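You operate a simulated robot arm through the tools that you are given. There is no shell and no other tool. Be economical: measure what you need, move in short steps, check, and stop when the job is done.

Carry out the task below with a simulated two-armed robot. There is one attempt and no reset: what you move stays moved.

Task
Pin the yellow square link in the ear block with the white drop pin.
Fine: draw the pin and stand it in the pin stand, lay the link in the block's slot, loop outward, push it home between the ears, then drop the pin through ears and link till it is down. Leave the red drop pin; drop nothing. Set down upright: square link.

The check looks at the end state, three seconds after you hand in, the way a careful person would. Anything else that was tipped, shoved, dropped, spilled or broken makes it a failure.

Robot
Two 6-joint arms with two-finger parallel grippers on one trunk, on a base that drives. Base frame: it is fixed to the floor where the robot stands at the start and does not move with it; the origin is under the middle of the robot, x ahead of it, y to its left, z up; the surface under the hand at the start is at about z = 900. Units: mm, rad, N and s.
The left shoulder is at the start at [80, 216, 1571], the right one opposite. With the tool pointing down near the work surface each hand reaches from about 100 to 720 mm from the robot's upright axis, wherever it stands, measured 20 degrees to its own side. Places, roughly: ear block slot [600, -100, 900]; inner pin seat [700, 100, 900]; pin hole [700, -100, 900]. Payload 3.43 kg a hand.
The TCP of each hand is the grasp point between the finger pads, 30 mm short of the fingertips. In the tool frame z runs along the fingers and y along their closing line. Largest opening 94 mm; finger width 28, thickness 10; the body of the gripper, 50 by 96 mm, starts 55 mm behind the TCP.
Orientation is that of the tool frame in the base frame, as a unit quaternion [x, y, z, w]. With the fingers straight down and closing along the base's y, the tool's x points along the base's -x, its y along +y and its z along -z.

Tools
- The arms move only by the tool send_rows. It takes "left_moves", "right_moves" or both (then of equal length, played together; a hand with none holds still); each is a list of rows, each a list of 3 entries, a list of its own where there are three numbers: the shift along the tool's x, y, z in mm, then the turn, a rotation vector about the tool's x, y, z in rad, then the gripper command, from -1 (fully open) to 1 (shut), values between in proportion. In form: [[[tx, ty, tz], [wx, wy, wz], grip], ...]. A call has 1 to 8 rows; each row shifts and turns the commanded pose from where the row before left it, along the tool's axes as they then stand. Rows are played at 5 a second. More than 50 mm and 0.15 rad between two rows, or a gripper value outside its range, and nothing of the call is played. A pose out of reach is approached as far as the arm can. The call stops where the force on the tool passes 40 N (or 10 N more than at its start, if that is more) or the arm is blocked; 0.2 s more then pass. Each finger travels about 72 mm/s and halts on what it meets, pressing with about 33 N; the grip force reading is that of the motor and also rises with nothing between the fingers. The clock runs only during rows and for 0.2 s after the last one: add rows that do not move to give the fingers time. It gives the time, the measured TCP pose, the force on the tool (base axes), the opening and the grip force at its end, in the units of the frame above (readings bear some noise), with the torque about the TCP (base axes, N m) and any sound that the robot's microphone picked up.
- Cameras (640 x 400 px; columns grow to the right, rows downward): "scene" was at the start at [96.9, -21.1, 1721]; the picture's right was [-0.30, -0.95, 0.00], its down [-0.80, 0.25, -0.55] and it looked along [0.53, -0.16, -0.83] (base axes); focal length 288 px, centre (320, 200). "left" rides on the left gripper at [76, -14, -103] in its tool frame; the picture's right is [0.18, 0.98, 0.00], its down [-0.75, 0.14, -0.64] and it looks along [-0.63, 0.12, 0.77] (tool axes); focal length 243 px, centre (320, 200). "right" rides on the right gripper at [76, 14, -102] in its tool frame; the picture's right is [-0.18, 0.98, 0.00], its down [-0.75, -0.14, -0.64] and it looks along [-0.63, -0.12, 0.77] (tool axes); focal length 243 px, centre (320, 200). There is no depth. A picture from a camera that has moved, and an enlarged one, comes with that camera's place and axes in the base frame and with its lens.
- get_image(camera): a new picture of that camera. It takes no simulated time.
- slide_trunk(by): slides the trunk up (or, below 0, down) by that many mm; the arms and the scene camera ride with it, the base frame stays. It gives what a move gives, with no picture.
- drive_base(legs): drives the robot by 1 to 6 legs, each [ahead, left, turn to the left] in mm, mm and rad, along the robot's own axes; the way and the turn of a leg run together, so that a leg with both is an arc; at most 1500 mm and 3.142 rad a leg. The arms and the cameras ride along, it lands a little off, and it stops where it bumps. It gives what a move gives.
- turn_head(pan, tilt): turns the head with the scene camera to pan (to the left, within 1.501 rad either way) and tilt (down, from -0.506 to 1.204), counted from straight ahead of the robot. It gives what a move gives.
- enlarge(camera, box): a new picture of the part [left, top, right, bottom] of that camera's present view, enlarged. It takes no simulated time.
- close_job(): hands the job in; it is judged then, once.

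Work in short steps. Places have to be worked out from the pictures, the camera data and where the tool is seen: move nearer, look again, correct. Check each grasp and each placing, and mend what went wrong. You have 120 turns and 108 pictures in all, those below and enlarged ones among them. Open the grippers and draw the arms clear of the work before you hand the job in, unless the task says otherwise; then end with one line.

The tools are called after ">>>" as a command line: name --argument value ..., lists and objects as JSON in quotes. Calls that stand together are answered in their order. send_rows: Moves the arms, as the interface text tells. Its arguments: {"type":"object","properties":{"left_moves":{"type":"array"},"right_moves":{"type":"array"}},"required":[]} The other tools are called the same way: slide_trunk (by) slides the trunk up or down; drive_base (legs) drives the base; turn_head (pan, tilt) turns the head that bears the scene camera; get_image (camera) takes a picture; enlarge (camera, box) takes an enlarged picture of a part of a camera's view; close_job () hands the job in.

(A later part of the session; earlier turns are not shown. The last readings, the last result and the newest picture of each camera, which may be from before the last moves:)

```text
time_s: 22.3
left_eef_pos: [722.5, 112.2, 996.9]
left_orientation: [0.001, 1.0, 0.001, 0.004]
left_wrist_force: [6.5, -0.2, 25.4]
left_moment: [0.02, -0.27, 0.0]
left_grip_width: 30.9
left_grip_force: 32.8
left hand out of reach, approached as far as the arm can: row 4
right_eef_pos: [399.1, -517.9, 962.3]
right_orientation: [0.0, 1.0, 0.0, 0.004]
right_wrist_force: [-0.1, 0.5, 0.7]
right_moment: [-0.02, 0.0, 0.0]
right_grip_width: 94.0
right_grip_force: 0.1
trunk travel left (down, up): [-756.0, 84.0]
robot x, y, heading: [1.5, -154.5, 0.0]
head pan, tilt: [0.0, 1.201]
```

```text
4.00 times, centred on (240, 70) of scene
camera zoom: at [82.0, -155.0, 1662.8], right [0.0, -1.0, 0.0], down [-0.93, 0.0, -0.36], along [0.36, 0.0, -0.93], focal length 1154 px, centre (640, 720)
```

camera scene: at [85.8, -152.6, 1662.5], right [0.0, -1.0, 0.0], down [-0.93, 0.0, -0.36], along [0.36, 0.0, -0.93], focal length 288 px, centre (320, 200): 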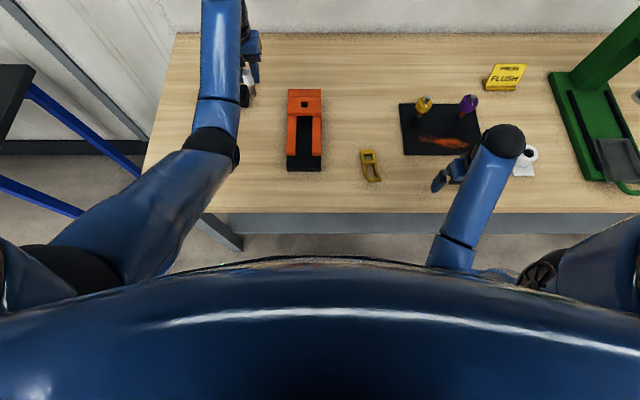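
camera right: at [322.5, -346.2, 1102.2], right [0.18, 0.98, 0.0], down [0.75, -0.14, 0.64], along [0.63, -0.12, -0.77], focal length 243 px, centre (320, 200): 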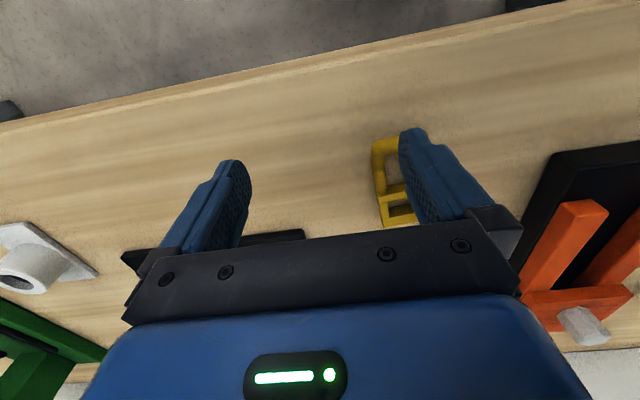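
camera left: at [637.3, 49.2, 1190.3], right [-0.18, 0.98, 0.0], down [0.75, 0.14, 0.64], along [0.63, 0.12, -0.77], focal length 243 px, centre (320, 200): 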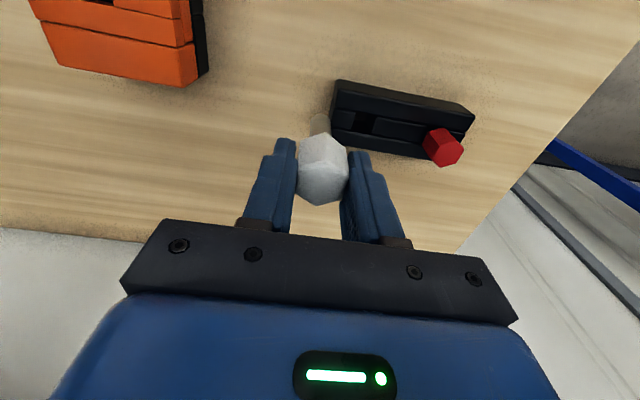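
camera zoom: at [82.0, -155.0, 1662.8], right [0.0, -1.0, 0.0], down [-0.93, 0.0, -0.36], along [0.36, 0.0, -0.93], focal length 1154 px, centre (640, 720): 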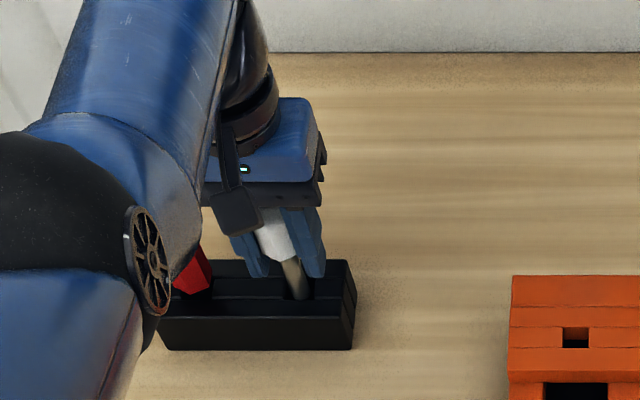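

Contact: 25 N at z 997, about the depth at which the pin should bottom, but the arm is at its reach and pulled back in x. I ease up slightly and re-centre.

>>> send_rows --left_moves '[[[-3, 0.5, -4], [0, 0, 0], 1], [[0, 0, 0], [0, 0, 0], 1]]'

>>> enlarge --camera "left" --box '[220, 60, 460, 240]'

```text
time_s: 22.9
left_eef_pos: [723.5, 112.7, 996.6]
left_orientation: [0.0, 1.0, 0.0, 0.0]
left_wrist_force: [3.0, -1.8, 11.3]
left_moment: [-0.1, -0.09, -0.03]
left_grip_width: 31.0
left_grip_force: 33.2
left hand out of reach, approached as far as the arm can: row 1
right_eef_pos: [399.3, -516.6, 961.8]
right_orientation: [0.0, 1.0, 0.0, 0.002]
right_wrist_force: [0.9, 0.2, -1.4]
right_moment: [-0.01, 0.02, -0.01]
right_grip_width: 93.9
right_grip_force: 0.0
trunk travel left (down, up): [-756.0, 84.0]
robot x, y, heading: [-1.3, -149.9, 0.003]
head pan, tilt: [0.0, 1.201]
```

```text
2.22 times, centred on (340, 150) of left
camera zoom: at [647.9, 98.5, 1099.2], right [-0.18, 0.98, 0.0], down [0.75, 0.14, 0.64], along [0.63, 0.12, -0.77], focal length 539 px, centre (276, 311)
```

zoom: 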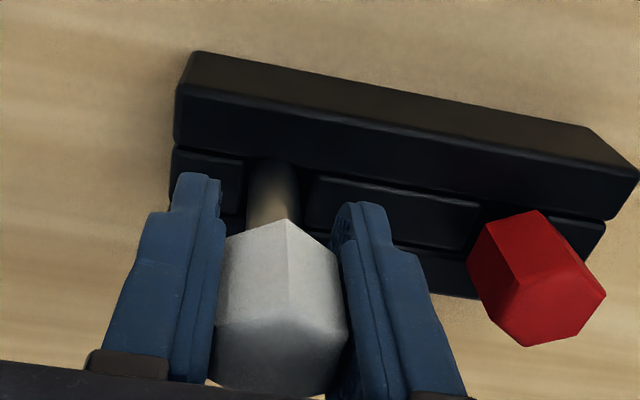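

Force has dropped to 11 N and the white head stands level with the red one, so it rests on the bottom. I open gently, partially.

>>> send_rows --left_moves '[[[0, 0, 0], [0, 0, 0], 0.25], [[0, 0, 0], [0, 0, 0], 0.0], [[0, 0, 0], [0, 0, 0], 0.0]]'

>>> get_image --camera "left"

>>> enlarge --camera "scene" --box '[180, 20, 300, 120]'

```text
time_s: 23.7
left_eef_pos: [724.4, 114.3, 997.7]
left_orientation: [0.0, 1.0, 0.0, 0.0]
left_wrist_force: [-0.2, -0.4, -0.5]
left_moment: [0.0, -0.02, 0.01]
left_grip_width: 46.9
left_grip_force: 0.1
right_eef_pos: [401.7, -516.2, 960.8]
right_orientation: [0.0, 1.0, 0.0, 0.001]
right_wrist_force: [-0.2, 0.1, -0.3]
right_moment: [-0.01, 0.03, 0.01]
right_grip_width: 93.9
right_grip_force: 0.1
trunk travel left (down, up): [-756.0, 84.0]
robot x, y, heading: [2.0, -154.0, 0.001]
head pan, tilt: [0.0, 1.201]
```

```text
68 pictures are left
camera left: at [649.4, 99.5, 1099.1], right [-0.18, 0.98, 0.0], down [0.75, 0.14, 0.64], along [0.63, 0.12, -0.77], focal length 243 px, centre (320, 200)
```

left: 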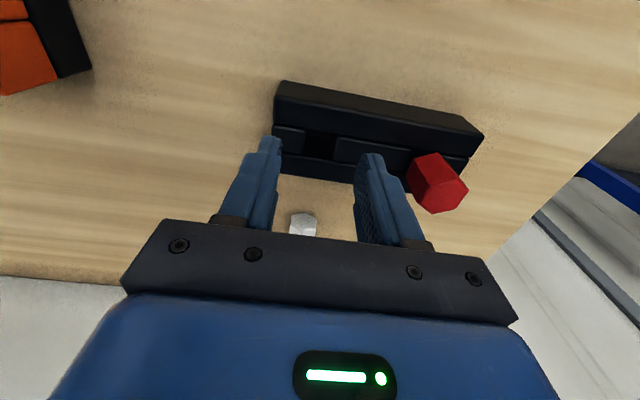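

```text
4.00 times, centred on (240, 70) of scene
camera zoom: at [85.6, -152.9, 1662.5], right [0.0, -1.0, 0.0], down [-0.93, 0.0, -0.36], along [0.36, 0.0, -0.93], focal length 1154 px, centre (640, 720)
```

zoom: 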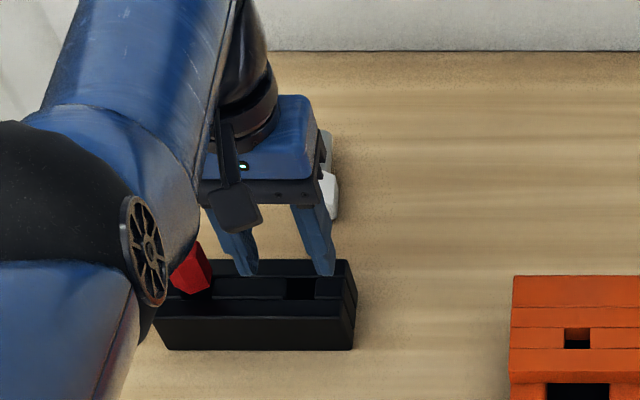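

The pin did not seat: its tip had caught on the seat's rim, slipped in the grip, and it has come to lie behind the stand. I raise the hand and look for it.

>>> send_rows --left_moves '[[[0, 0, -20], [0, 0, 0], 0], [[0, 0, -20], [0, 0, 0], 0], [[0, 0, -20], [0, 0, 0], 0], [[0, -35, -10], [0, 0, 0], 0], [[0, -35, 0], [0, 0, 0], 0], [[20, -35, 0], [0, 0, 0], 0], [[20, -35, 0], [0, 0, 0], 0]]'

>>> enlarge --camera "scene" --box '[180, 20, 300, 120]'

>>> get_image --camera "left"

```text
time_s: 25.3
left_eef_pos: [685.5, -27.1, 1070.1]
left_orientation: [-0.001, 1.0, 0.001, 0.001]
left_wrist_force: [0.0, 0.6, 0.3]
left_moment: [-0.01, 0.03, -0.01]
left_grip_width: 47.1
left_grip_force: 0.1
right_eef_pos: [400.1, -516.3, 961.2]
right_orientation: [0.0, 1.0, -0.001, 0.003]
right_wrist_force: [0.4, -0.6, 0.5]
right_moment: [-0.02, -0.01, 0.0]
right_grip_width: 94.0
right_grip_force: 0.0
trunk travel left (down, up): [-756.0, 84.0]
robot x, y, heading: [3.6, -149.4, -0.0]
head pan, tilt: [0.0, 1.201]
```

```text
4.00 times, centred on (240, 70) of scene
camera zoom: at [84.4, -154.0, 1662.6], right [0.0, -1.0, 0.0], down [-0.93, 0.0, -0.36], along [0.36, 0.0, -0.93], focal length 1154 px, centre (640, 720)
```

zoom: 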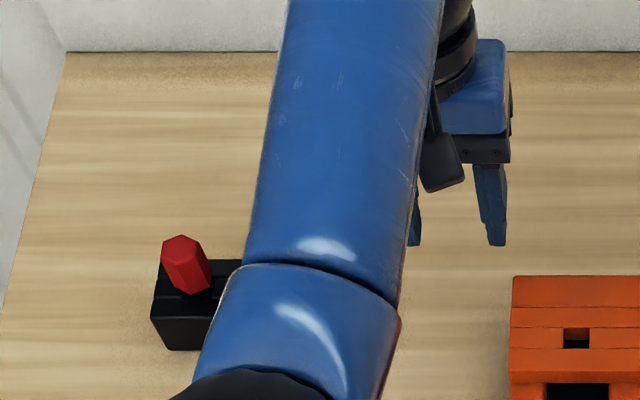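

```text
65 pictures are left
camera left: at [609.6, -40.3, 1170.6], right [-0.19, 0.98, 0.0], down [0.75, 0.14, 0.64], along [0.63, 0.12, -0.77], focal length 243 px, centre (320, 200)
```

left: 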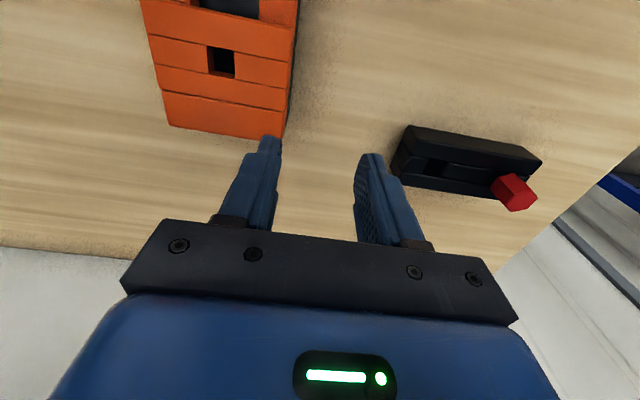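

The arm hides the area; I move the hand away to the right of the block.

>>> send_rows --left_moves '[[[10, -45, 0], [0, 0, 0], 0], [[10, -45, 0], [0, 0, 0], 0], [[10, -45, 0], [0, 0, 0], 0], [[10, -30, 0], [0, 0, 0], 0]]'

>>> enlarge --camera "scene" --box '[180, 20, 340, 120]'

```text
time_s: 26.3
left_eef_pos: [646.5, -191.1, 1069.8]
left_orientation: [-0.001, 1.0, -0.001, 0.001]
left_wrist_force: [0.1, 0.4, -0.4]
left_moment: [0.01, -0.01, 0.0]
left_grip_width: 47.0
left_grip_force: 0.0
right_eef_pos: [401.2, -515.4, 960.9]
right_orientation: [0.0, 1.0, -0.002, 0.002]
right_wrist_force: [0.6, -0.5, 0.0]
right_moment: [0.03, -0.01, -0.05]
right_grip_width: 93.9
right_grip_force: 0.1
trunk travel left (down, up): [-756.0, 84.0]
robot x, y, heading: [0.4, -149.5, 0.002]
head pan, tilt: [0.0, 1.201]
```

```text
4.00 times, centred on (260, 70) of scene
camera zoom: at [85.5, -153.5, 1662.5], right [0.0, -1.0, 0.0], down [-0.93, 0.0, -0.36], along [0.36, 0.0, -0.93], focal length 1154 px, centre (560, 720)
```

zoom: 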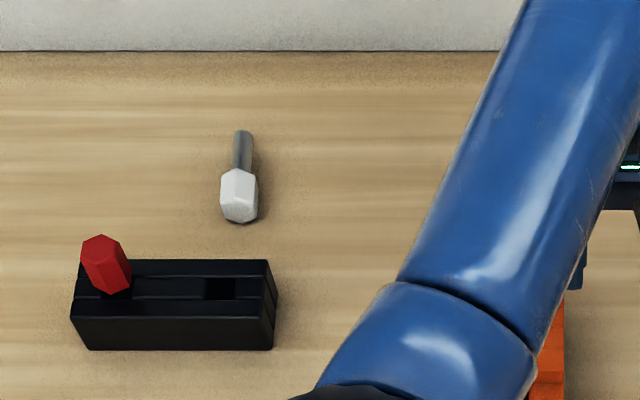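

The pin lies behind the stand at about (850, 116), head toward me, shank pointing away. To recover it upright I need the fingers along its axis, with the wrist camera on the upper side. I try rolling the left hand 180° about its axis.

>>> send_rows --left_moves '[[[0, 0, 0], [0, 0, 0.15], 0], [[0, 0, 0], [0, 0, 0.15], 0], [[0, 0, 0], [0, 0, 0.15], 0], [[0, 0, 0], [0, 0, 0.15], 0], [[0, 0, 0], [0, 0, 0.15], 0], [[0, 0, 0], [0, 0, 0.15], 0], [[0, 0, 0], [0, 0, 0.15], 0], [[0, 0, 0], [0, 0, 0.15], 0]]'

>>> enlarge --camera "scene" --box '[220, 40, 270, 80]'

```text
time_s: 28.1
left_eef_pos: [644.6, -192.5, 1066.9]
left_orientation: [0.565, 0.825, 0.0, 0.0]
left_wrist_force: [-0.2, -0.2, 0.6]
left_moment: [-0.02, 0.02, 0.0]
left_grip_width: 47.1
left_grip_force: 0.1
right_eef_pos: [400.3, -515.6, 961.6]
right_orientation: [0.0, 1.0, -0.001, 0.001]
right_wrist_force: [-0.6, 0.1, 0.0]
right_moment: [-0.02, -0.01, 0.0]
right_grip_width: 94.4
right_grip_force: 0.1
trunk travel left (down, up): [-756.0, 84.0]
robot x, y, heading: [0.7, -152.9, -0.0]
head pan, tilt: [0.0, 1.201]
```

```text
10.00 times, centred on (245, 60) of scene
camera zoom: at [85.7, -152.8, 1662.5], right [0.0, -1.0, 0.0], down [-0.93, 0.0, -0.36], along [0.36, 0.0, -0.93], focal length 2884 px, centre (1070, 1600)
```

zoom: 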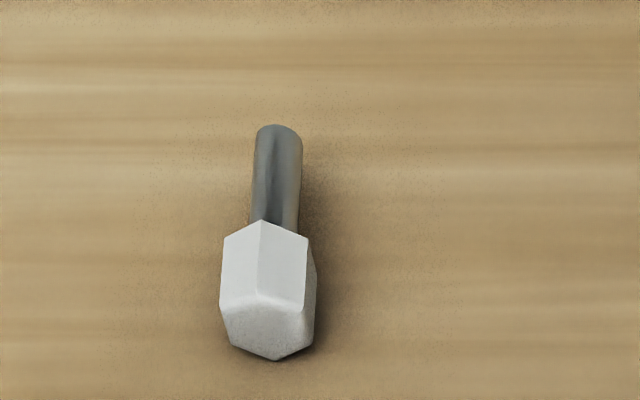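

The roll works. I continue it to about 3.07 rad (the pin's axis is turned some 4° left), while moving the right hand out in front of the table so the trunk can go down.

>>> send_rows --left_moves '[[[0, 0, 0], [0, 0, 0.15], 0], [[0, 0, 0], [0, 0, 0.15], 0], [[0, 0, 0], [0, 0, 0.15], 0], [[0, 0, 0], [0, 0, 0.15], 0], [[0, 0, 0], [0, 0, 0.15], 0], [[0, 0, 0], [0, 0, 0.15], 0], [[0, 0, 0], [0, 0, 0.15], 0], [[0, 0, 0], [0, 0, 0.15], 0]]' --right_moves '[[[0, -35, 0], [0, 0, 0], -1], [[0, -35, 0], [0, 0, 0], -1], [[0, -35, 0], [0, 0, 0], -1], [[0, -35, 0], [0, 0, 0], -1], [[40, 0, 0], [0, 0, 0], -1], [[40, 0, 0], [0, 0, 0], -1], [[40, 0, 0], [0, 0, 0], -1], [[35, 0, 0], [0, 0, 0], -1]]'

>>> send_rows --left_moves '[[[0, 0, 0], [0, 0, 0.15], 0], [[0, 0, 0], [0, 0, 0.15], 0], [[0, 0, 0], [0, 0, 0.15], 0], [[0, 0, 0], [0, 0, 0.15], 0], [[0, 0, 0], [0, 0, 0.07], 0]]'

>>> get_image --camera "scene"

```text
time_s: 29.9
left_eef_pos: [643.8, -189.9, 1066.5]
left_orientation: [0.932, 0.363, -0.001, 0.0]
left_wrist_force: [0.6, 0.3, 0.3]
left_moment: [0.02, -0.02, -0.03]
left_grip_width: 46.9
left_grip_force: 0.1
right_eef_pos: [246.8, -655.5, 960.5]
right_orientation: [-0.001, 1.0, -0.001, 0.003]
right_wrist_force: [0.0, -0.1, 0.0]
right_moment: [0.01, -0.03, 0.01]
right_grip_width: 93.7
right_grip_force: 0.1
trunk travel left (down, up): [-756.0, 84.0]
robot x, y, heading: [-3.7, -149.9, -0.001]
head pan, tilt: [0.0, 1.201]
```

```text
time_s: 31.1
left_eef_pos: [645.4, -190.7, 1066.6]
left_orientation: [0.999, 0.036, -0.001, 0.0]
left_wrist_force: [1.0, -0.1, -0.4]
left_moment: [0.0, 0.01, 0.01]
left_grip_width: 47.2
left_grip_force: 0.1
right_eef_pos: [246.9, -656.1, 959.6]
right_orientation: [0.0, 1.0, -0.002, 0.003]
right_wrist_force: [-0.4, -1.0, 0.5]
right_moment: [-0.02, -0.03, 0.01]
right_grip_width: 93.9
right_grip_force: 0.1
trunk travel left (down, up): [-756.0, 84.0]
robot x, y, heading: [1.4, -152.0, -0.001]
head pan, tilt: [0.0, 1.201]
```

```text
62 pictures are left
camera scene: at [85.6, -152.9, 1662.5], right [0.0, -1.0, 0.0], down [-0.93, 0.0, -0.36], along [0.36, 0.0, -0.93], focal length 288 px, centre (320, 200)
```

scene: 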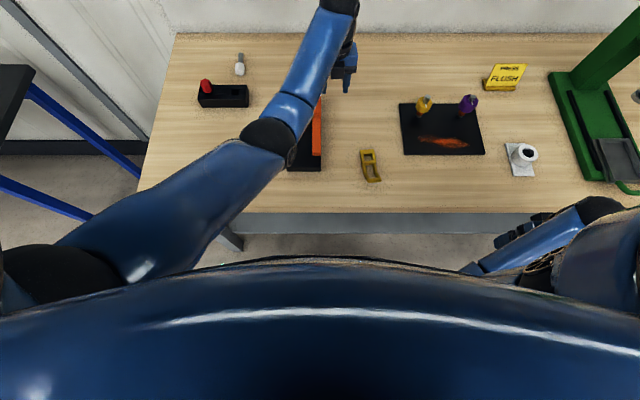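

Rolled. Now I move to the gap between block and stand, then tilt forward about 55° while rising.

>>> send_rows --left_moves '[[[0, -45, 0], [0, 0, 0], 0], [[0, -45, 0], [0, 0, 0], 0], [[0, -45, 0], [0, 0, 0], 0], [[0, -45, 0], [0, 0, 0], 0], [[0, 0, -10], [0, 0.1, 0], 0], [[-3, 0, -10], [0, 0.14, 0], 0], [[-2, 0, -10], [0, 0.14, 0], 0], [[0, 0, 0], [0, 0.14, 0], 0]]'

>>> send_rows --left_moves '[[[10, 0, 0], [0, 0.14, 0], 0], [[10, 0, 0], [0, 0.14, 0], 0], [[10, 0, 0], [0, 0.14, 0], 0], [[0, 0, 0], [0, 0, 0], 0]]'

```text
time_s: 32.9
left_eef_pos: [628.2, -12.3, 1091.5]
left_orientation: [0.966, 0.036, 0.258, -0.009]
left_wrist_force: [-0.5, 0.0, -0.1]
left_moment: [-0.01, 0.01, -0.03]
left_grip_width: 46.9
left_grip_force: 0.2
left hand out of reach, approached as far as the arm can: row 4
right_eef_pos: [246.5, -655.3, 960.8]
right_orientation: [0.0, 1.0, -0.002, 0.003]
right_wrist_force: [0.2, -0.8, 0.8]
right_moment: [0.01, -0.01, -0.01]
right_grip_width: 94.1
right_grip_force: 0.1
trunk travel left (down, up): [-756.0, 84.0]
robot x, y, heading: [-2.0, -149.8, -0.002]
head pan, tilt: [0.0, 1.201]
```

```text
time_s: 33.9
left_eef_pos: [650.6, -11.3, 1110.0]
left_orientation: [0.891, 0.032, 0.453, -0.016]
left_wrist_force: [-0.1, 0.4, -0.6]
left_moment: [0.0, -0.02, 0.0]
left_grip_width: 47.1
left_grip_force: 0.0
right_eef_pos: [247.6, -655.5, 959.8]
right_orientation: [-0.001, 1.0, -0.001, 0.002]
right_wrist_force: [0.3, -0.3, 1.0]
right_moment: [-0.03, 0.01, 0.0]
right_grip_width: 94.0
right_grip_force: 0.1
trunk travel left (down, up): [-756.0, 84.0]
robot x, y, heading: [1.2, -154.9, 0.001]
head pan, tilt: [0.0, 1.201]
```

Tilt is 54°. I lower the trunk 150 mm.

>>> slide_trunk --by -130

>>> get_image --camera "scene"

>>> get_image --camera "left"

```text
time_s: 35.5
left_eef_pos: [650.4, -10.8, 980.6]
left_orientation: [0.891, 0.033, 0.453, -0.016]
left_wrist_force: [-0.5, -0.3, 0.4]
left_moment: [-0.04, 0.0, 0.02]
left_grip_width: 47.1
left_grip_force: 0.0
right_eef_pos: [248.4, -654.7, 829.2]
right_orientation: [0.0, 1.0, -0.003, 0.004]
right_wrist_force: [0.6, 0.0, 0.3]
right_moment: [-0.01, 0.01, 0.01]
right_grip_width: 94.2
right_grip_force: 0.0
trunk travel left (down, up): [-626.0, 214.0]
robot x, y, heading: [-2.8, -154.1, 0.002]
head pan, tilt: [0.0, 1.201]
```

```text
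61 pictures are left
camera scene: at [85.4, -152.7, 1532.6], right [0.0, -1.0, 0.0], down [-0.93, 0.0, -0.36], along [0.36, 0.0, -0.93], focal length 288 px, centre (320, 200)
```

scene: 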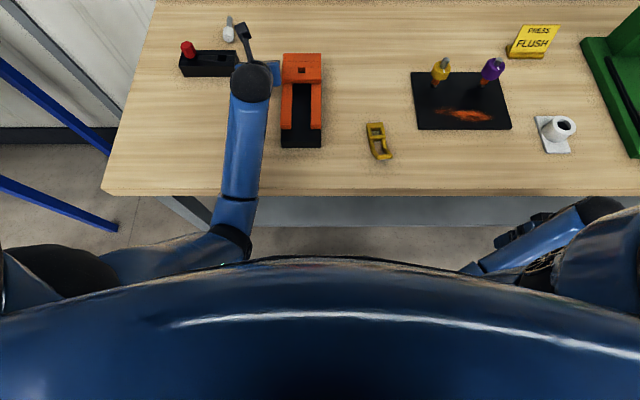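

```text
60 pictures are left
camera left: at [612.5, 0.5, 1101.8], right [0.18, -0.97, 0.15], down [-0.95, -0.21, -0.23], along [0.26, -0.1, -0.96], focal length 243 px, centre (320, 200)
```

left: 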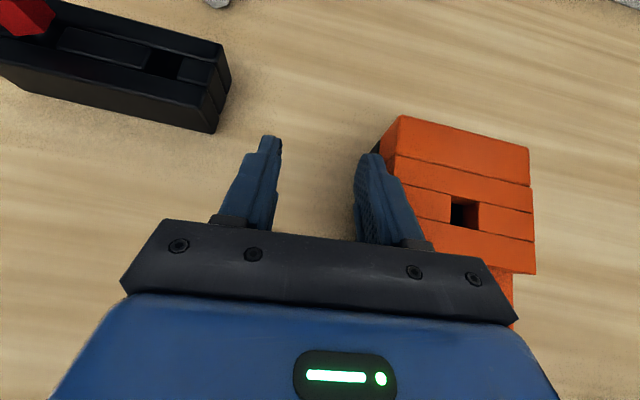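

Clear. I rise and move to a viewing pose above the stand, aimed at the pin.

>>> send_rows --left_moves '[[[23.5, -29.4, 7.2], [0, 0, 0], 0], [[23.5, -29.4, 7.2], [0, 0, 0], 0], [[23.5, -29.4, 7.2], [0, 0, 0], 0], [[23.5, -29.4, 7.2], [0, 0, 0], 0], [[0, 0, 0], [0, 0, 0], 0]]'

>>> get_image --camera "left"

```text
time_s: 36.6
left_eef_pos: [723.5, 54.8, 1027.8]
left_orientation: [0.89, 0.047, 0.454, -0.019]
left_wrist_force: [1.1, -0.2, 0.2]
left_moment: [0.01, -0.03, -0.03]
left_grip_width: 47.1
left_grip_force: 0.1
left hand out of reach, approached as far as the arm can: row 2, 3, 4
right_eef_pos: [247.0, -655.2, 829.8]
right_orientation: [0.0, 1.0, -0.001, 0.002]
right_wrist_force: [0.7, -0.4, 0.1]
right_moment: [-0.01, -0.02, 0.01]
right_grip_width: 93.9
right_grip_force: 0.1
trunk travel left (down, up): [-626.0, 214.0]
robot x, y, heading: [-0.1, -150.3, 0.0]
head pan, tilt: [0.0, 1.201]
```

```text
59 pictures are left
camera left: at [685.2, 67.3, 1148.5], right [0.21, -0.97, 0.16], down [-0.94, -0.24, -0.23], along [0.26, -0.1, -0.96], focal length 243 px, centre (320, 200)
```

left: 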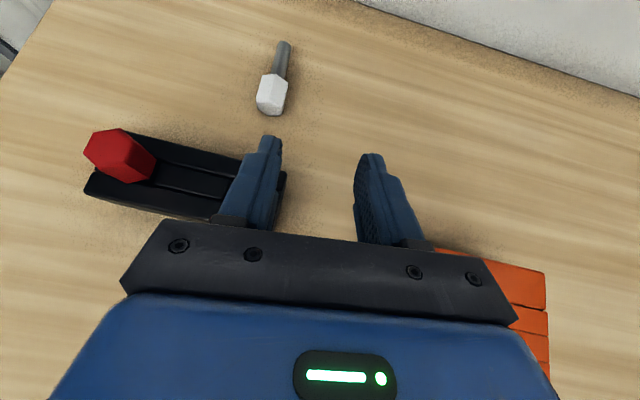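

The wrist roll limits motion to the left; with the shoulder further left it fits. I move the hand right 55 mm and drive the base 110 mm left.

>>> send_rows --left_moves '[[[-1, 27, -1.5], [0, 0, 0], 0], [[-1, 27, -1.5], [0, 0, 0], 0]]'

>>> drive_base --legs '[[0, 110, 0]]'

>>> get_image --camera "left"

```text
time_s: 37.2
left_eef_pos: [727.3, 0.3, 1027.1]
left_orientation: [0.891, 0.033, 0.452, -0.017]
left_wrist_force: [0.4, -0.5, 0.6]
left_moment: [0.01, -0.02, -0.02]
left_grip_width: 46.9
left_grip_force: 0.0
right_eef_pos: [246.9, -656.3, 828.8]
right_orientation: [0.0, 1.0, -0.002, 0.003]
right_wrist_force: [0.0, -0.4, 0.9]
right_moment: [-0.02, 0.0, 0.0]
right_grip_width: 93.7
right_grip_force: 0.0
trunk travel left (down, up): [-626.0, 214.0]
robot x, y, heading: [2.8, -155.1, 0.004]
head pan, tilt: [0.0, 1.201]
```

```text
time_s: 38.4
left_eef_pos: [726.7, 105.8, 1027.0]
left_orientation: [0.891, 0.033, 0.453, -0.018]
left_wrist_force: [-0.1, -0.7, 0.2]
left_moment: [0.0, -0.01, 0.0]
left_grip_width: 46.8
left_grip_force: 0.0
right_eef_pos: [248.6, -550.0, 827.8]
right_orientation: [0.0, 1.0, -0.001, 0.003]
right_wrist_force: [0.5, 0.2, 0.0]
right_moment: [0.02, -0.01, 0.01]
right_grip_width: 93.8
right_grip_force: 0.0
trunk travel left (down, up): [-626.0, 214.0]
robot x, y, heading: [-2.2, -44.5, -0.003]
head pan, tilt: [0.0, 1.201]
```

```text
58 pictures are left
camera left: at [688.9, 117.3, 1149.6], right [0.18, -0.97, 0.15], down [-0.95, -0.21, -0.23], along [0.25, -0.1, -0.96], focal length 243 px, centre (320, 200)
```

left: 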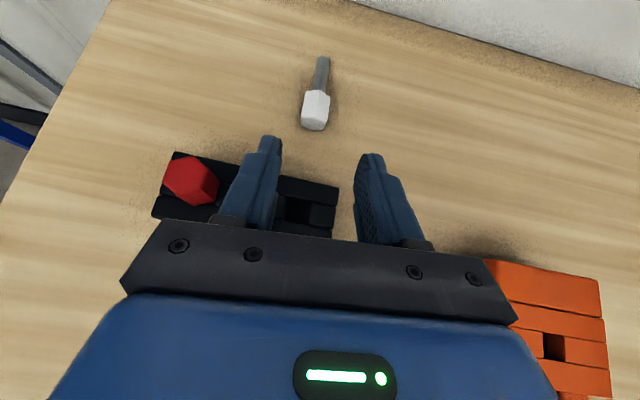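

The pin is straight ahead along the tool plane: head at (850, 116). I align to the approach line, open to ~62 mm, and advance 60 mm along the tool axis.

>>> send_rows --left_moves '[[[-8, -1, 11], [0, 0, 0], -0.32], [[-8, -1, 11], [0, 0, 0], -0.32], [[0, 0, 20], [0, 0, 0], -0.32], [[0, 0, 20], [0, 0, 0], -0.32], [[0, 0, 20], [0, 0, 0], -0.32], [[0, 0, 0], [0, 0, 0], -0.32]]'

>>> get_image --camera "left"

>>> get_image --camera "scene"

```text
time_s: 39.8
left_eef_pos: [784.2, 114.7, 966.4]
left_orientation: [0.891, 0.033, 0.453, -0.016]
left_wrist_force: [-0.3, 0.1, 0.2]
left_moment: [0.01, -0.02, -0.02]
left_grip_width: 61.9
left_grip_force: 0.1
right_eef_pos: [247.6, -548.7, 829.5]
right_orientation: [0.0, 1.0, -0.002, 0.002]
right_wrist_force: [0.5, -0.1, -0.2]
right_moment: [0.02, 0.01, -0.01]
right_grip_width: 94.1
right_grip_force: 0.1
trunk travel left (down, up): [-626.0, 214.0]
robot x, y, heading: [-0.9, -47.6, 0.001]
head pan, tilt: [0.0, 1.201]
```

```text
57 pictures are left
camera left: at [746.4, 125.1, 1087.9], right [0.18, -0.97, 0.15], down [-0.95, -0.21, -0.23], along [0.26, -0.1, -0.96], focal length 243 px, centre (320, 200)
```

left: 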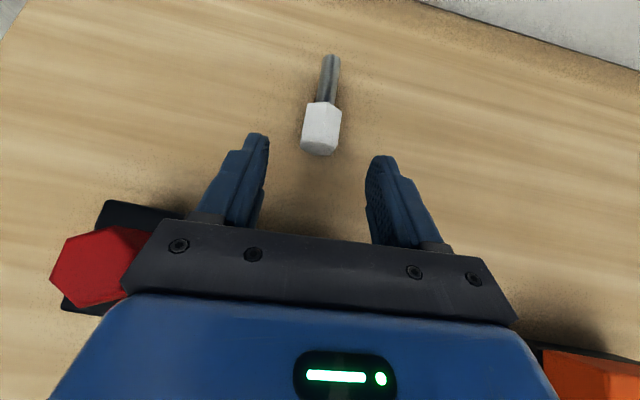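

```text
56 pictures are left
camera scene: at [85.2, -45.3, 1532.5], right [0.0, -1.0, 0.0], down [-0.93, 0.0, -0.36], along [0.36, 0.0, -0.93], focal length 288 px, centre (320, 200)
```

scene: 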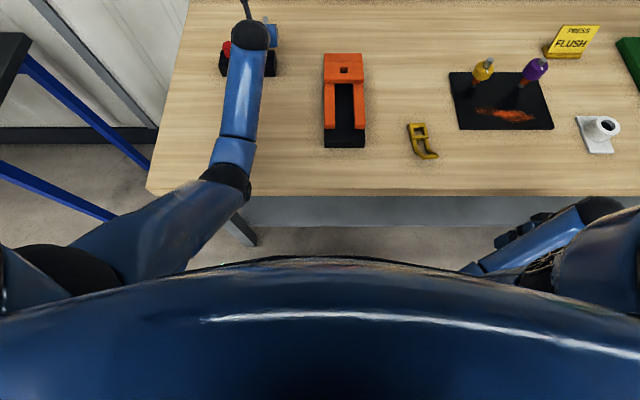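

Well centred. I advance the rest slowly, with room to stop on contact.

>>> send_rows --left_moves '[[[0, 0, 20], [0, 0, 0], -0.32], [[0, 0, 20], [0, 0, 0], -0.32], [[0, 0, 10], [0, 0, 0], -0.32], [[0, 0, 7], [0, 0, 0], -0.32], [[0, 0, 0], [0, 0, 0], -0.32]]'

>>> get_image --camera "left"

```text
time_s: 41.2
left_eef_pos: [830.6, 116.6, 943.5]
left_orientation: [0.887, 0.033, 0.461, -0.016]
left_wrist_force: [-14.0, -1.2, 23.0]
left_moment: [0.24, 1.86, 0.28]
left_grip_width: 62.0
left_grip_force: 0.1
right_eef_pos: [246.6, -549.1, 830.0]
right_orientation: [0.0, 1.0, -0.002, 0.004]
right_wrist_force: [0.5, 0.2, -0.2]
right_moment: [-0.02, 0.02, 0.01]
right_grip_width: 94.0
right_grip_force: 0.1
trunk travel left (down, up): [-626.0, 214.0]
robot x, y, heading: [1.1, -44.2, 0.005]
head pan, tilt: [0.0, 1.201]
stopped in row 5 (left hand): the force on the tool passed its limit at 40 N (the readings are from after the stop); the commanded pose is now the measured one
```

```text
55 pictures are left
camera left: at [789.9, 128.0, 1064.5], right [0.18, -0.97, 0.15], down [-0.95, -0.21, -0.25], along [0.27, -0.1, -0.96], focal length 243 px, centre (320, 200)
```

left: 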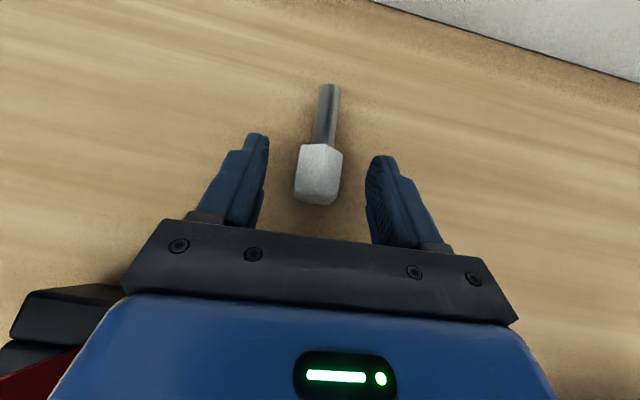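

Contact is about 80 mm behind the TCP — the gripper body touched the stand's top edge. I back off at once and check the stand.

>>> send_rows --left_moves '[[[6, 0, 0], [0, 0, 0], -0.32], [[6, 0, -20], [0, 0, 0], -0.32], [[0, 0, -30], [0, 0, 0], -0.32], [[0, 0, 0], [0, -0.13, 0], -0.32], [[0, 0, 0], [0, -0.13, 0], -0.32]]'

>>> get_image --camera "left"

>>> enlarge --camera "scene" --box '[200, 0, 300, 100]'

```text
time_s: 42.4
left_eef_pos: [794.2, 114.3, 975.4]
left_orientation: [0.941, 0.035, 0.335, -0.012]
left_wrist_force: [-0.3, 0.4, -0.6]
left_moment: [-0.03, 0.01, -0.01]
left_grip_width: 62.0
left_grip_force: 0.2
right_eef_pos: [248.1, -548.7, 829.8]
right_orientation: [-0.001, 1.0, -0.002, 0.002]
right_wrist_force: [0.5, 0.0, 0.1]
right_moment: [-0.01, -0.01, 0.0]
right_grip_width: 93.8
right_grip_force: 0.0
trunk travel left (down, up): [-626.0, 214.0]
robot x, y, heading: [0.3, -46.3, -0.002]
head pan, tilt: [0.0, 1.201]
```

```text
54 pictures are left
camera left: at [789.8, 129.3, 1101.9], right [0.21, -0.97, 0.12], down [-0.98, -0.21, 0.02], along [0.0, -0.12, -0.99], focal length 243 px, centre (320, 200)
```

left: 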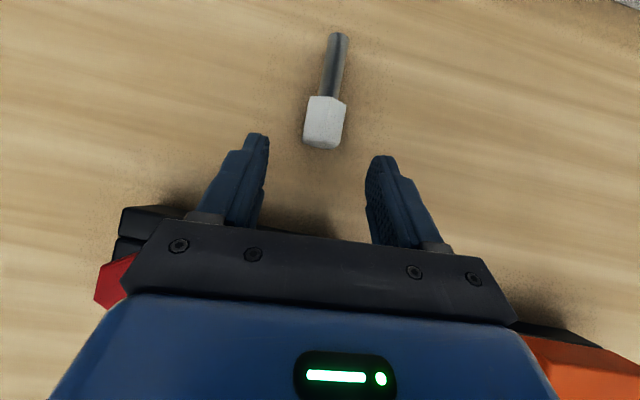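

```text
4.00 times, centred on (250, 50) of scene
camera zoom: at [86.8, -46.0, 1532.3], right [0.0, -1.0, 0.0], down [-0.93, 0.0, -0.36], along [0.36, 0.0, -0.93], focal length 1154 px, centre (600, 800)
```

zoom: 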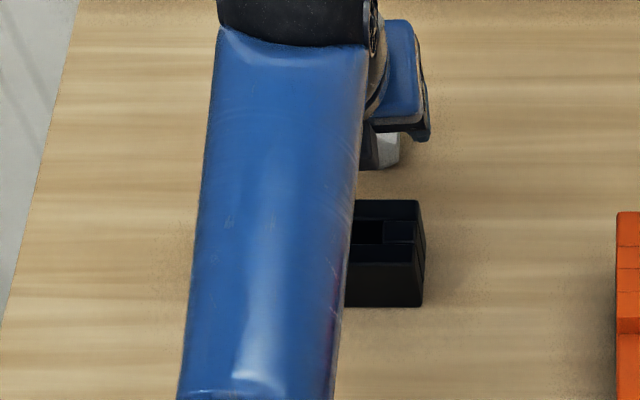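

The stand is where it was. With the tool at 39° the body now clears it; I advance to the head again.

>>> send_rows --left_moves '[[[3.3, 1, 20], [0, 0, 0], -0.32], [[3.3, 1, 20], [0, 0, 0], -0.32], [[3.2, 0.5, 12], [0, 0, 0], -0.32], [[0, 0, 8], [0, 0, 0], -0.32], [[0, 0, 0], [0, 0, 0], -0.32]]'

>>> get_image --camera "left"

```text
time_s: 43.6
left_eef_pos: [843.4, 116.3, 933.9]
left_orientation: [0.941, 0.035, 0.337, -0.012]
left_wrist_force: [1.0, -0.1, 0.4]
left_moment: [-0.01, -0.02, -0.01]
left_grip_width: 62.0
left_grip_force: 0.1
right_eef_pos: [247.3, -548.5, 830.0]
right_orientation: [0.001, 1.0, -0.002, 0.003]
right_wrist_force: [0.0, -0.2, -0.7]
right_moment: [-0.02, -0.01, 0.01]
right_grip_width: 94.0
right_grip_force: 0.0
trunk travel left (down, up): [-626.0, 214.0]
robot x, y, heading: [0.5, -46.9, 0.001]
head pan, tilt: [0.0, 1.201]
```

```text
52 pictures are left
camera left: at [835.9, 129.5, 1061.6], right [0.21, -0.97, 0.12], down [-0.98, -0.21, 0.02], along [0.01, -0.12, -0.99], focal length 243 px, centre (320, 200)
```

left: 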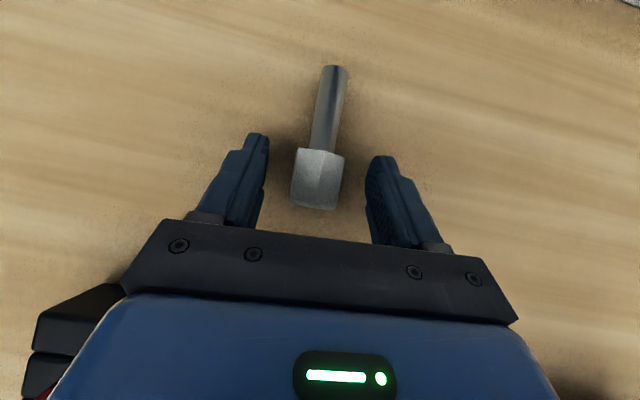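

Head is between the pads with no contact. I close.

>>> send_rows --left_moves '[[[0, 0, 0], [0, 0, 0], 0.1], [[0, 0, 0], [0, 0, 0], 0.5], [[0, 0, 0], [0, 0, 0], 1], [[0, 0, 0], [0, 0, 0], 1]]'

>>> get_image --camera "left"

```text
time_s: 44.6
left_eef_pos: [841.9, 115.0, 934.8]
left_orientation: [0.941, 0.035, 0.337, -0.012]
left_wrist_force: [-0.3, 0.2, 0.4]
left_moment: [0.03, -0.04, -0.03]
left_grip_width: 30.4
left_grip_force: 32.8
right_eef_pos: [247.6, -548.6, 829.5]
right_orientation: [0.0, 1.0, -0.002, 0.002]
right_wrist_force: [-0.4, -0.8, 0.0]
right_moment: [0.0, 0.01, 0.01]
right_grip_width: 93.9
right_grip_force: 0.0
trunk travel left (down, up): [-626.0, 214.0]
robot x, y, heading: [-1.9, -46.3, 0.002]
head pan, tilt: [0.0, 1.201]
```

```text
51 pictures are left
camera left: at [835.7, 129.4, 1061.8], right [0.21, -0.97, 0.12], down [-0.98, -0.21, 0.02], along [0.01, -0.12, -0.99], focal length 243 px, centre (320, 200)
```

left: 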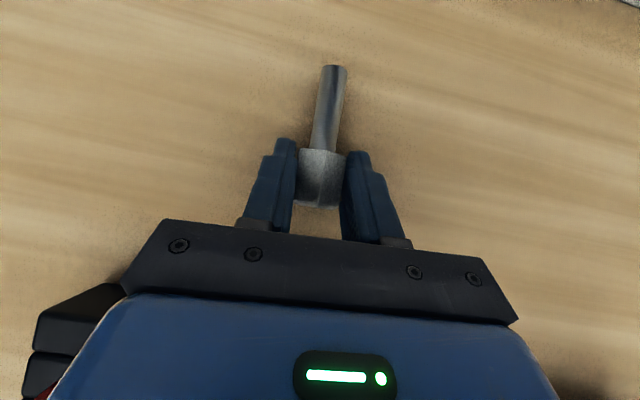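

Gripped across the flats (30.4 mm). I lift, move right clear of the stand, then back toward the free area between stand and block.

>>> send_rows --left_moves '[[[22, 0, -27], [0, 0, 0], 1], [[22, 0, -27], [0, 0, 0], 1], [[-2, 39, -2], [0, 0, 0], 1], [[-2, 39, -2], [0, 0, 0], 1], [[-2, 35, -2], [0, 0, 0], 1], [[-31, -3, -25], [0, 0, 0], 1], [[-31, -3, -25], [0, 0, 0], 1], [[-31, -3, -25], [0, 0, 0], 1]]'

>>> get_image --camera "left"

```text
time_s: 46.4
left_eef_pos: [722.7, 3.2, 1006.4]
left_orientation: [0.941, 0.035, 0.337, -0.013]
left_wrist_force: [-0.5, 0.4, -0.9]
left_moment: [-0.02, 0.02, 0.0]
left_grip_width: 30.6
left_grip_force: 32.6
right_eef_pos: [245.8, -548.4, 830.0]
right_orientation: [0.0, 1.0, -0.002, 0.003]
right_wrist_force: [-0.1, 0.1, -0.7]
right_moment: [-0.05, 0.02, 0.0]
right_grip_width: 93.9
right_grip_force: 0.1
trunk travel left (down, up): [-626.0, 214.0]
robot x, y, heading: [-2.3, -48.3, -0.003]
head pan, tilt: [0.0, 1.201]
```

```text
50 pictures are left
camera left: at [715.9, 17.1, 1133.1], right [0.21, -0.97, 0.12], down [-0.98, -0.21, 0.02], along [0.01, -0.12, -0.99], focal length 243 px, centre (320, 200)
```

left: 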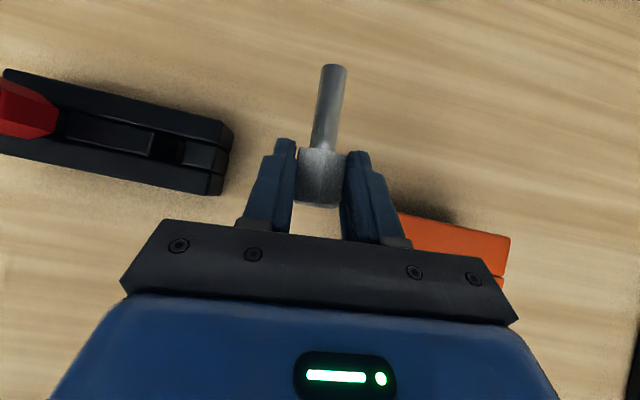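

Held firmly. I move back 70 mm and lay the pin on the bare table, lowering gently.

>>> send_rows --left_moves '[[[-27.5, -2.5, -22], [0, 0, 0], 1], [[-27.5, -2.5, -22], [0, 0, 0], 1], [[-16, 0, 20], [0, 0, 0], 1], [[-16, 0, 20], [0, 0, 0], 1], [[-6, 0, 7.5], [0, 0, 0], 1], [[-3, 0, 3.7], [0, 0, 0], 1], [[0, 0, 0], [0, 0, 0], 1]]'

```text
time_s: 48.0
left_eef_pos: [651.7, 1.4, 939.6]
left_orientation: [0.941, 0.035, 0.337, -0.012]
left_wrist_force: [0.1, -0.1, -0.4]
left_moment: [0.02, 0.04, 0.01]
left_grip_width: 30.8
left_grip_force: 32.9
right_eef_pos: [247.5, -549.4, 829.7]
right_orientation: [0.0, 1.0, -0.002, 0.002]
right_wrist_force: [0.2, 0.0, -0.6]
right_moment: [-0.02, 0.02, 0.01]
right_grip_width: 94.2
right_grip_force: 0.0
trunk travel left (down, up): [-626.0, 214.0]
robot x, y, heading: [0.4, -42.9, 0.005]
head pan, tilt: [0.0, 1.201]
```

No contact yet at 939.6; I lower a few mm more.

>>> send_rows --left_moves '[[[-1.3, 0, 1.6], [0, 0, 0], 1], [[-1.0, 0, 1.2], [0, 0, 0], 1], [[-0.6, 0, 0.8], [0, 0, 0], 1], [[0, 0, 0], [0, 0, 0], 1]]'

```text
time_s: 49.0
left_eef_pos: [652.5, 1.4, 935.5]
left_orientation: [0.941, 0.035, 0.337, -0.013]
left_wrist_force: [-0.2, 0.1, 0.5]
left_moment: [0.02, -0.05, -0.03]
left_grip_width: 30.7
left_grip_force: 33.3
right_eef_pos: [247.1, -548.4, 830.4]
right_orientation: [0.0, 1.0, -0.001, 0.003]
right_wrist_force: [0.1, -0.3, 0.0]
right_moment: [0.04, 0.0, 0.01]
right_grip_width: 93.8
right_grip_force: 0.0
trunk travel left (down, up): [-626.0, 214.0]
robot x, y, heading: [2.9, -43.0, 0.006]
head pan, tilt: [0.0, 1.201]
```

This is the height it was picked at. I open and back off along the tool axis, then look.

>>> send_rows --left_moves '[[[-0.3, 0, 0.4], [0, 0, 0], 1], [[0, 0, 0], [0, 0, 0], 0.2], [[0, 0, 0], [0, 0, 0], -0.25], [[0, 0, -25], [0, 0, 0], -0.25], [[0, 0, -30], [0, 0, 0], -0.25], [[0, 0, -30], [0, 0, 0], -0.25]]'

>>> get_image --camera "left"

```text
time_s: 50.4
left_eef_pos: [595.3, -3.0, 1000.9]
left_orientation: [0.941, 0.036, 0.338, -0.013]
left_wrist_force: [0.3, -0.2, 0.4]
left_moment: [0.01, -0.03, 0.03]
left_grip_width: 58.8
left_grip_force: 0.0
right_eef_pos: [246.7, -547.7, 829.0]
right_orientation: [0.0, 1.0, -0.002, 0.002]
right_wrist_force: [-0.4, 0.3, 0.4]
right_moment: [0.0, 0.01, 0.01]
right_grip_width: 94.2
right_grip_force: 0.0
trunk travel left (down, up): [-626.0, 214.0]
robot x, y, heading: [3.0, -43.1, 0.005]
head pan, tilt: [0.0, 1.201]
```

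```text
49 pictures are left
camera left: at [588.5, 10.7, 1127.7], right [0.21, -0.97, 0.12], down [-0.98, -0.21, 0.02], along [0.01, -0.12, -0.99], focal length 243 px, centre (320, 200)
```

left: 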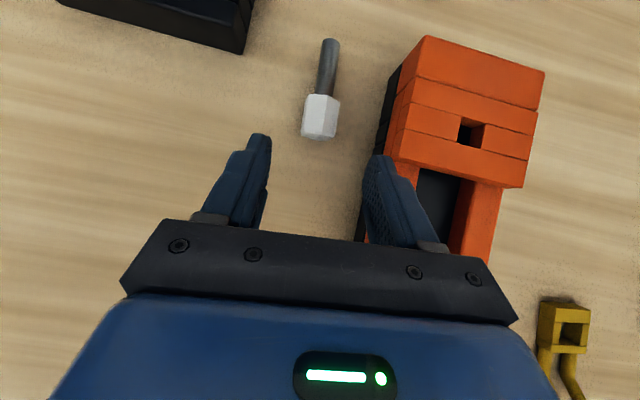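

Pin lies well at (661, 0). I tilt the tool further to about 75° from vertical for an axial grasp.

>>> send_rows --left_moves '[[[0, 0, -5], [0, 0.125, 0], -0.25], [[0, 0, -5], [0, 0.125, 0], -0.25], [[0, 0, -5], [0, 0.125, 0], -0.25], [[0, 0, -5], [0, 0.125, 0], -0.25], [[0, 0, -5], [0, 0.125, 0], -0.25], [[0, 0, 0], [0, 0, 0], -0.25]]'

>>> get_image --camera "left"

>>> get_image --camera "scene"

```text
time_s: 51.8
left_eef_pos: [577.9, -4.5, 1013.0]
left_orientation: [0.791, 0.03, 0.61, -0.023]
left_wrist_force: [0.4, 0.2, -0.6]
left_moment: [-0.01, 0.0, 0.0]
left_grip_width: 59.0
left_grip_force: 0.1
right_eef_pos: [247.6, -550.2, 829.2]
right_orientation: [0.0, 1.0, -0.002, 0.003]
right_wrist_force: [-0.2, 0.8, 0.2]
right_moment: [-0.02, 0.05, -0.03]
right_grip_width: 93.5
right_grip_force: 0.2
trunk travel left (down, up): [-626.0, 214.0]
robot x, y, heading: [-1.3, -49.5, 0.003]
head pan, tilt: [0.0, 1.201]
```

```text
48 pictures are left
camera left: at [498.6, 5.0, 1112.6], right [0.12, -0.98, 0.18], down [-0.8, -0.2, -0.57], along [0.59, -0.08, -0.81], focal length 243 px, centre (320, 200)
```

left: 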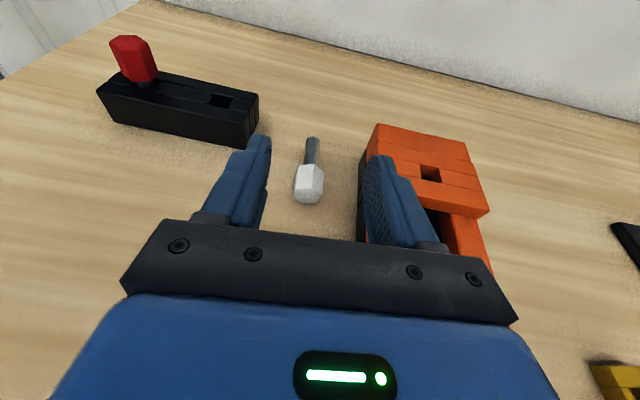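

```text
47 pictures are left
camera scene: at [85.5, -46.0, 1532.5], right [0.0, -1.0, 0.0], down [-0.93, 0.0, -0.36], along [0.36, 0.0, -0.93], focal length 288 px, centre (320, 200)
```

scene: 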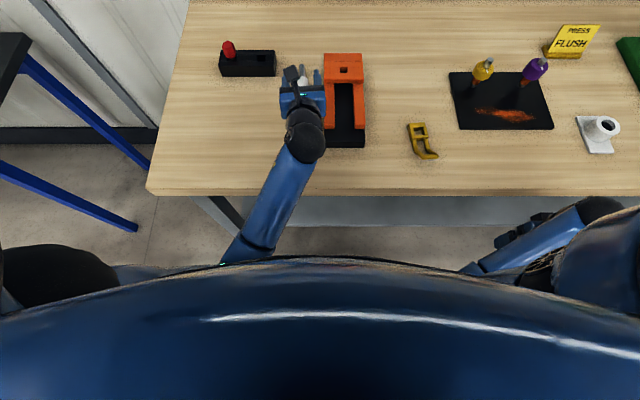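

The gripper body would come too near the block (its left side is at y ≈ -55). I yaw the tool about 0.22 rad so the body comes from the left, then go to the pre-grasp point.

>>> send_rows --left_moves '[[[0, 0, 0], [-0.106, 0, 0.0285], -0.1], [[0, 0, 0], [-0.106, 0, 0.0285], -0.1], [[-17, -8.7, -2], [0, 0, 0], -0.1], [[-17, -8.7, -2], [0, 0, 0], -0.1], [[-17, 0, 0], [0, 0, 0], -0.1], [[-17, 0, 0], [0, 0, 0], -0.1], [[0, 0, 0], [0, 0, 0], -0.1]]'

>>> get_image --camera "left"

```text
time_s: 53.4
left_eef_pos: [561.3, 16.7, 947.8]
left_orientation: [0.79, -0.057, 0.609, 0.044]
left_wrist_force: [1.0, 0.1, 0.9]
left_moment: [0.03, 0.0, 0.01]
left_grip_width: 51.6
left_grip_force: 0.0
right_eef_pos: [247.4, -548.4, 829.2]
right_orientation: [0.0, 1.0, -0.002, 0.003]
right_wrist_force: [0.2, 0.1, -0.2]
right_moment: [-0.02, 0.0, -0.01]
right_grip_width: 94.0
right_grip_force: 0.0
trunk travel left (down, up): [-626.0, 214.0]
robot x, y, heading: [2.4, -46.9, 0.006]
head pan, tilt: [0.0, 1.201]
```

```text
46 pictures are left
camera left: at [485.1, 43.1, 1046.3], right [-0.1, -0.98, 0.18], down [-0.82, -0.02, -0.56], along [0.56, -0.2, -0.81], focal length 243 px, centre (320, 200)
```

left: 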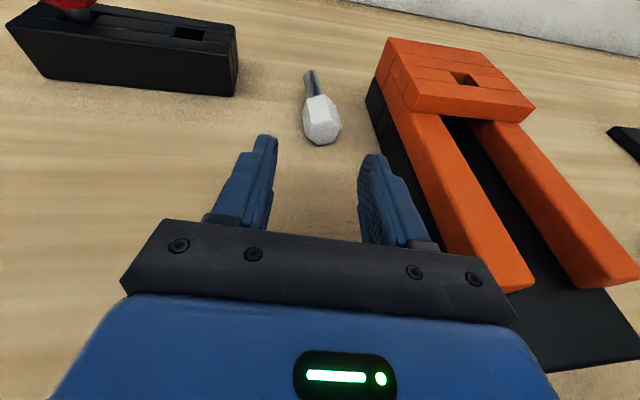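

Aligned. I advance 88 mm along the tool axis, slowing at the end, then check.

>>> send_rows --left_moves '[[[0, 0, 25], [0, 0, 0], -0.1], [[0, 0, 25], [0, 0, 0], -0.1], [[0, 0.5, 20], [0, 0, 0], -0.1], [[0, 0.5, 12], [0, 0, 0], -0.1], [[0, 0, 6], [0, 0, 0], -0.1], [[0, 0, 0], [0, 0, 0], -0.1]]'

>>> get_image --camera "left"

```text
time_s: 54.8
left_eef_pos: [642.5, 3.4, 929.8]
left_orientation: [0.789, -0.057, 0.61, 0.044]
left_wrist_force: [-6.0, 2.6, 15.5]
left_moment: [0.26, 1.2, -0.06]
left_grip_width: 51.5
left_grip_force: 0.0
right_eef_pos: [245.6, -548.9, 830.8]
right_orientation: [-0.001, 1.0, -0.002, 0.003]
right_wrist_force: [0.6, -0.3, -1.0]
right_moment: [-0.03, -0.02, -0.04]
right_grip_width: 94.0
right_grip_force: 0.1
trunk travel left (down, up): [-626.0, 214.0]
robot x, y, heading: [-2.9, -46.5, 0.002]
head pan, tilt: [0.0, 1.201]
```

```text
45 pictures are left
camera left: at [566.1, 29.0, 1028.5], right [-0.1, -0.98, 0.18], down [-0.82, -0.02, -0.57], along [0.56, -0.2, -0.8], focal length 243 px, centre (320, 200)
```

left: 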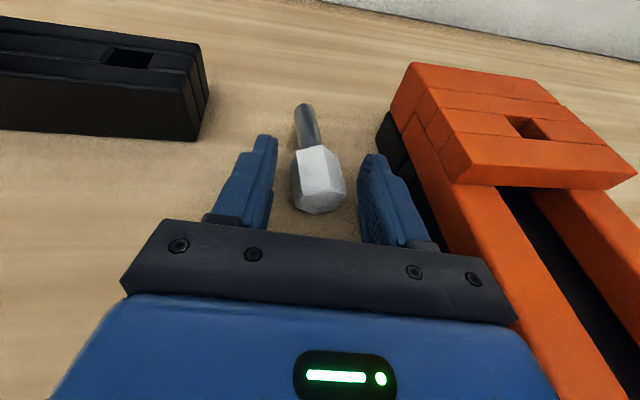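

The gripper's body lightly touches the table behind (15 N). I pitch up the body by 0.05 rad and lift 1 mm to relieve it, then close.

>>> send_rows --left_moves '[[[1, 0, 0], [0, -0.05, 0], -0.1], [[0, 0, 0], [0, 0, 0], -0.1]]'

```text
time_s: 55.4
left_eef_pos: [644.1, 3.4, 927.3]
left_orientation: [0.805, -0.058, 0.589, 0.042]
left_wrist_force: [0.2, -0.1, 0.3]
left_moment: [0.03, 0.02, 0.0]
left_grip_width: 51.6
left_grip_force: 0.1
right_eef_pos: [247.3, -548.9, 829.3]
right_orientation: [-0.001, 1.0, -0.001, 0.002]
right_wrist_force: [0.1, -0.9, -0.7]
right_moment: [0.01, 0.02, 0.01]
right_grip_width: 94.0
right_grip_force: 0.1
trunk travel left (down, up): [-626.0, 214.0]
robot x, y, heading: [5.0, -48.1, 0.001]
head pan, tilt: [0.0, 1.201]
```

No force now. I close on the head.

>>> send_rows --left_moves '[[[0, 0, 0], [0, 0, 0], 0.2], [[0, 0, 0], [0, 0, 0], 0.6], [[0, 0, 0], [0, 0, 0], 1], [[0, 0, 0], [0, 0, 0], 1]]'

>>> get_image --camera "left"

```text
time_s: 56.4
left_eef_pos: [644.5, 3.4, 928.9]
left_orientation: [0.805, -0.059, 0.588, 0.043]
left_wrist_force: [0.1, 0.6, 0.9]
left_moment: [-0.01, 0.03, -0.02]
left_grip_width: 30.4
left_grip_force: 33.2
right_eef_pos: [246.6, -550.0, 829.5]
right_orientation: [0.0, 1.0, -0.002, 0.003]
right_wrist_force: [-0.8, 0.6, -1.5]
right_moment: [-0.06, -0.02, -0.02]
right_grip_width: 93.8
right_grip_force: 0.1
trunk travel left (down, up): [-626.0, 214.0]
robot x, y, heading: [2.3, -43.1, 0.003]
head pan, tilt: [0.0, 1.201]
```

```text
44 pictures are left
camera left: at [573.8, 28.1, 1031.4], right [-0.09, -0.98, 0.18], down [-0.85, -0.02, -0.52], along [0.52, -0.2, -0.83], focal length 243 px, centre (320, 200)
```

left: 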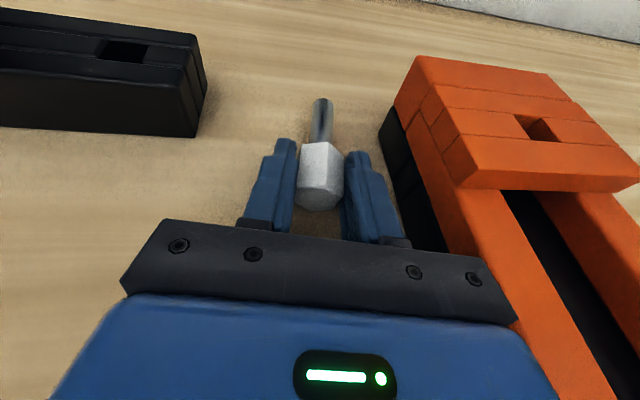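

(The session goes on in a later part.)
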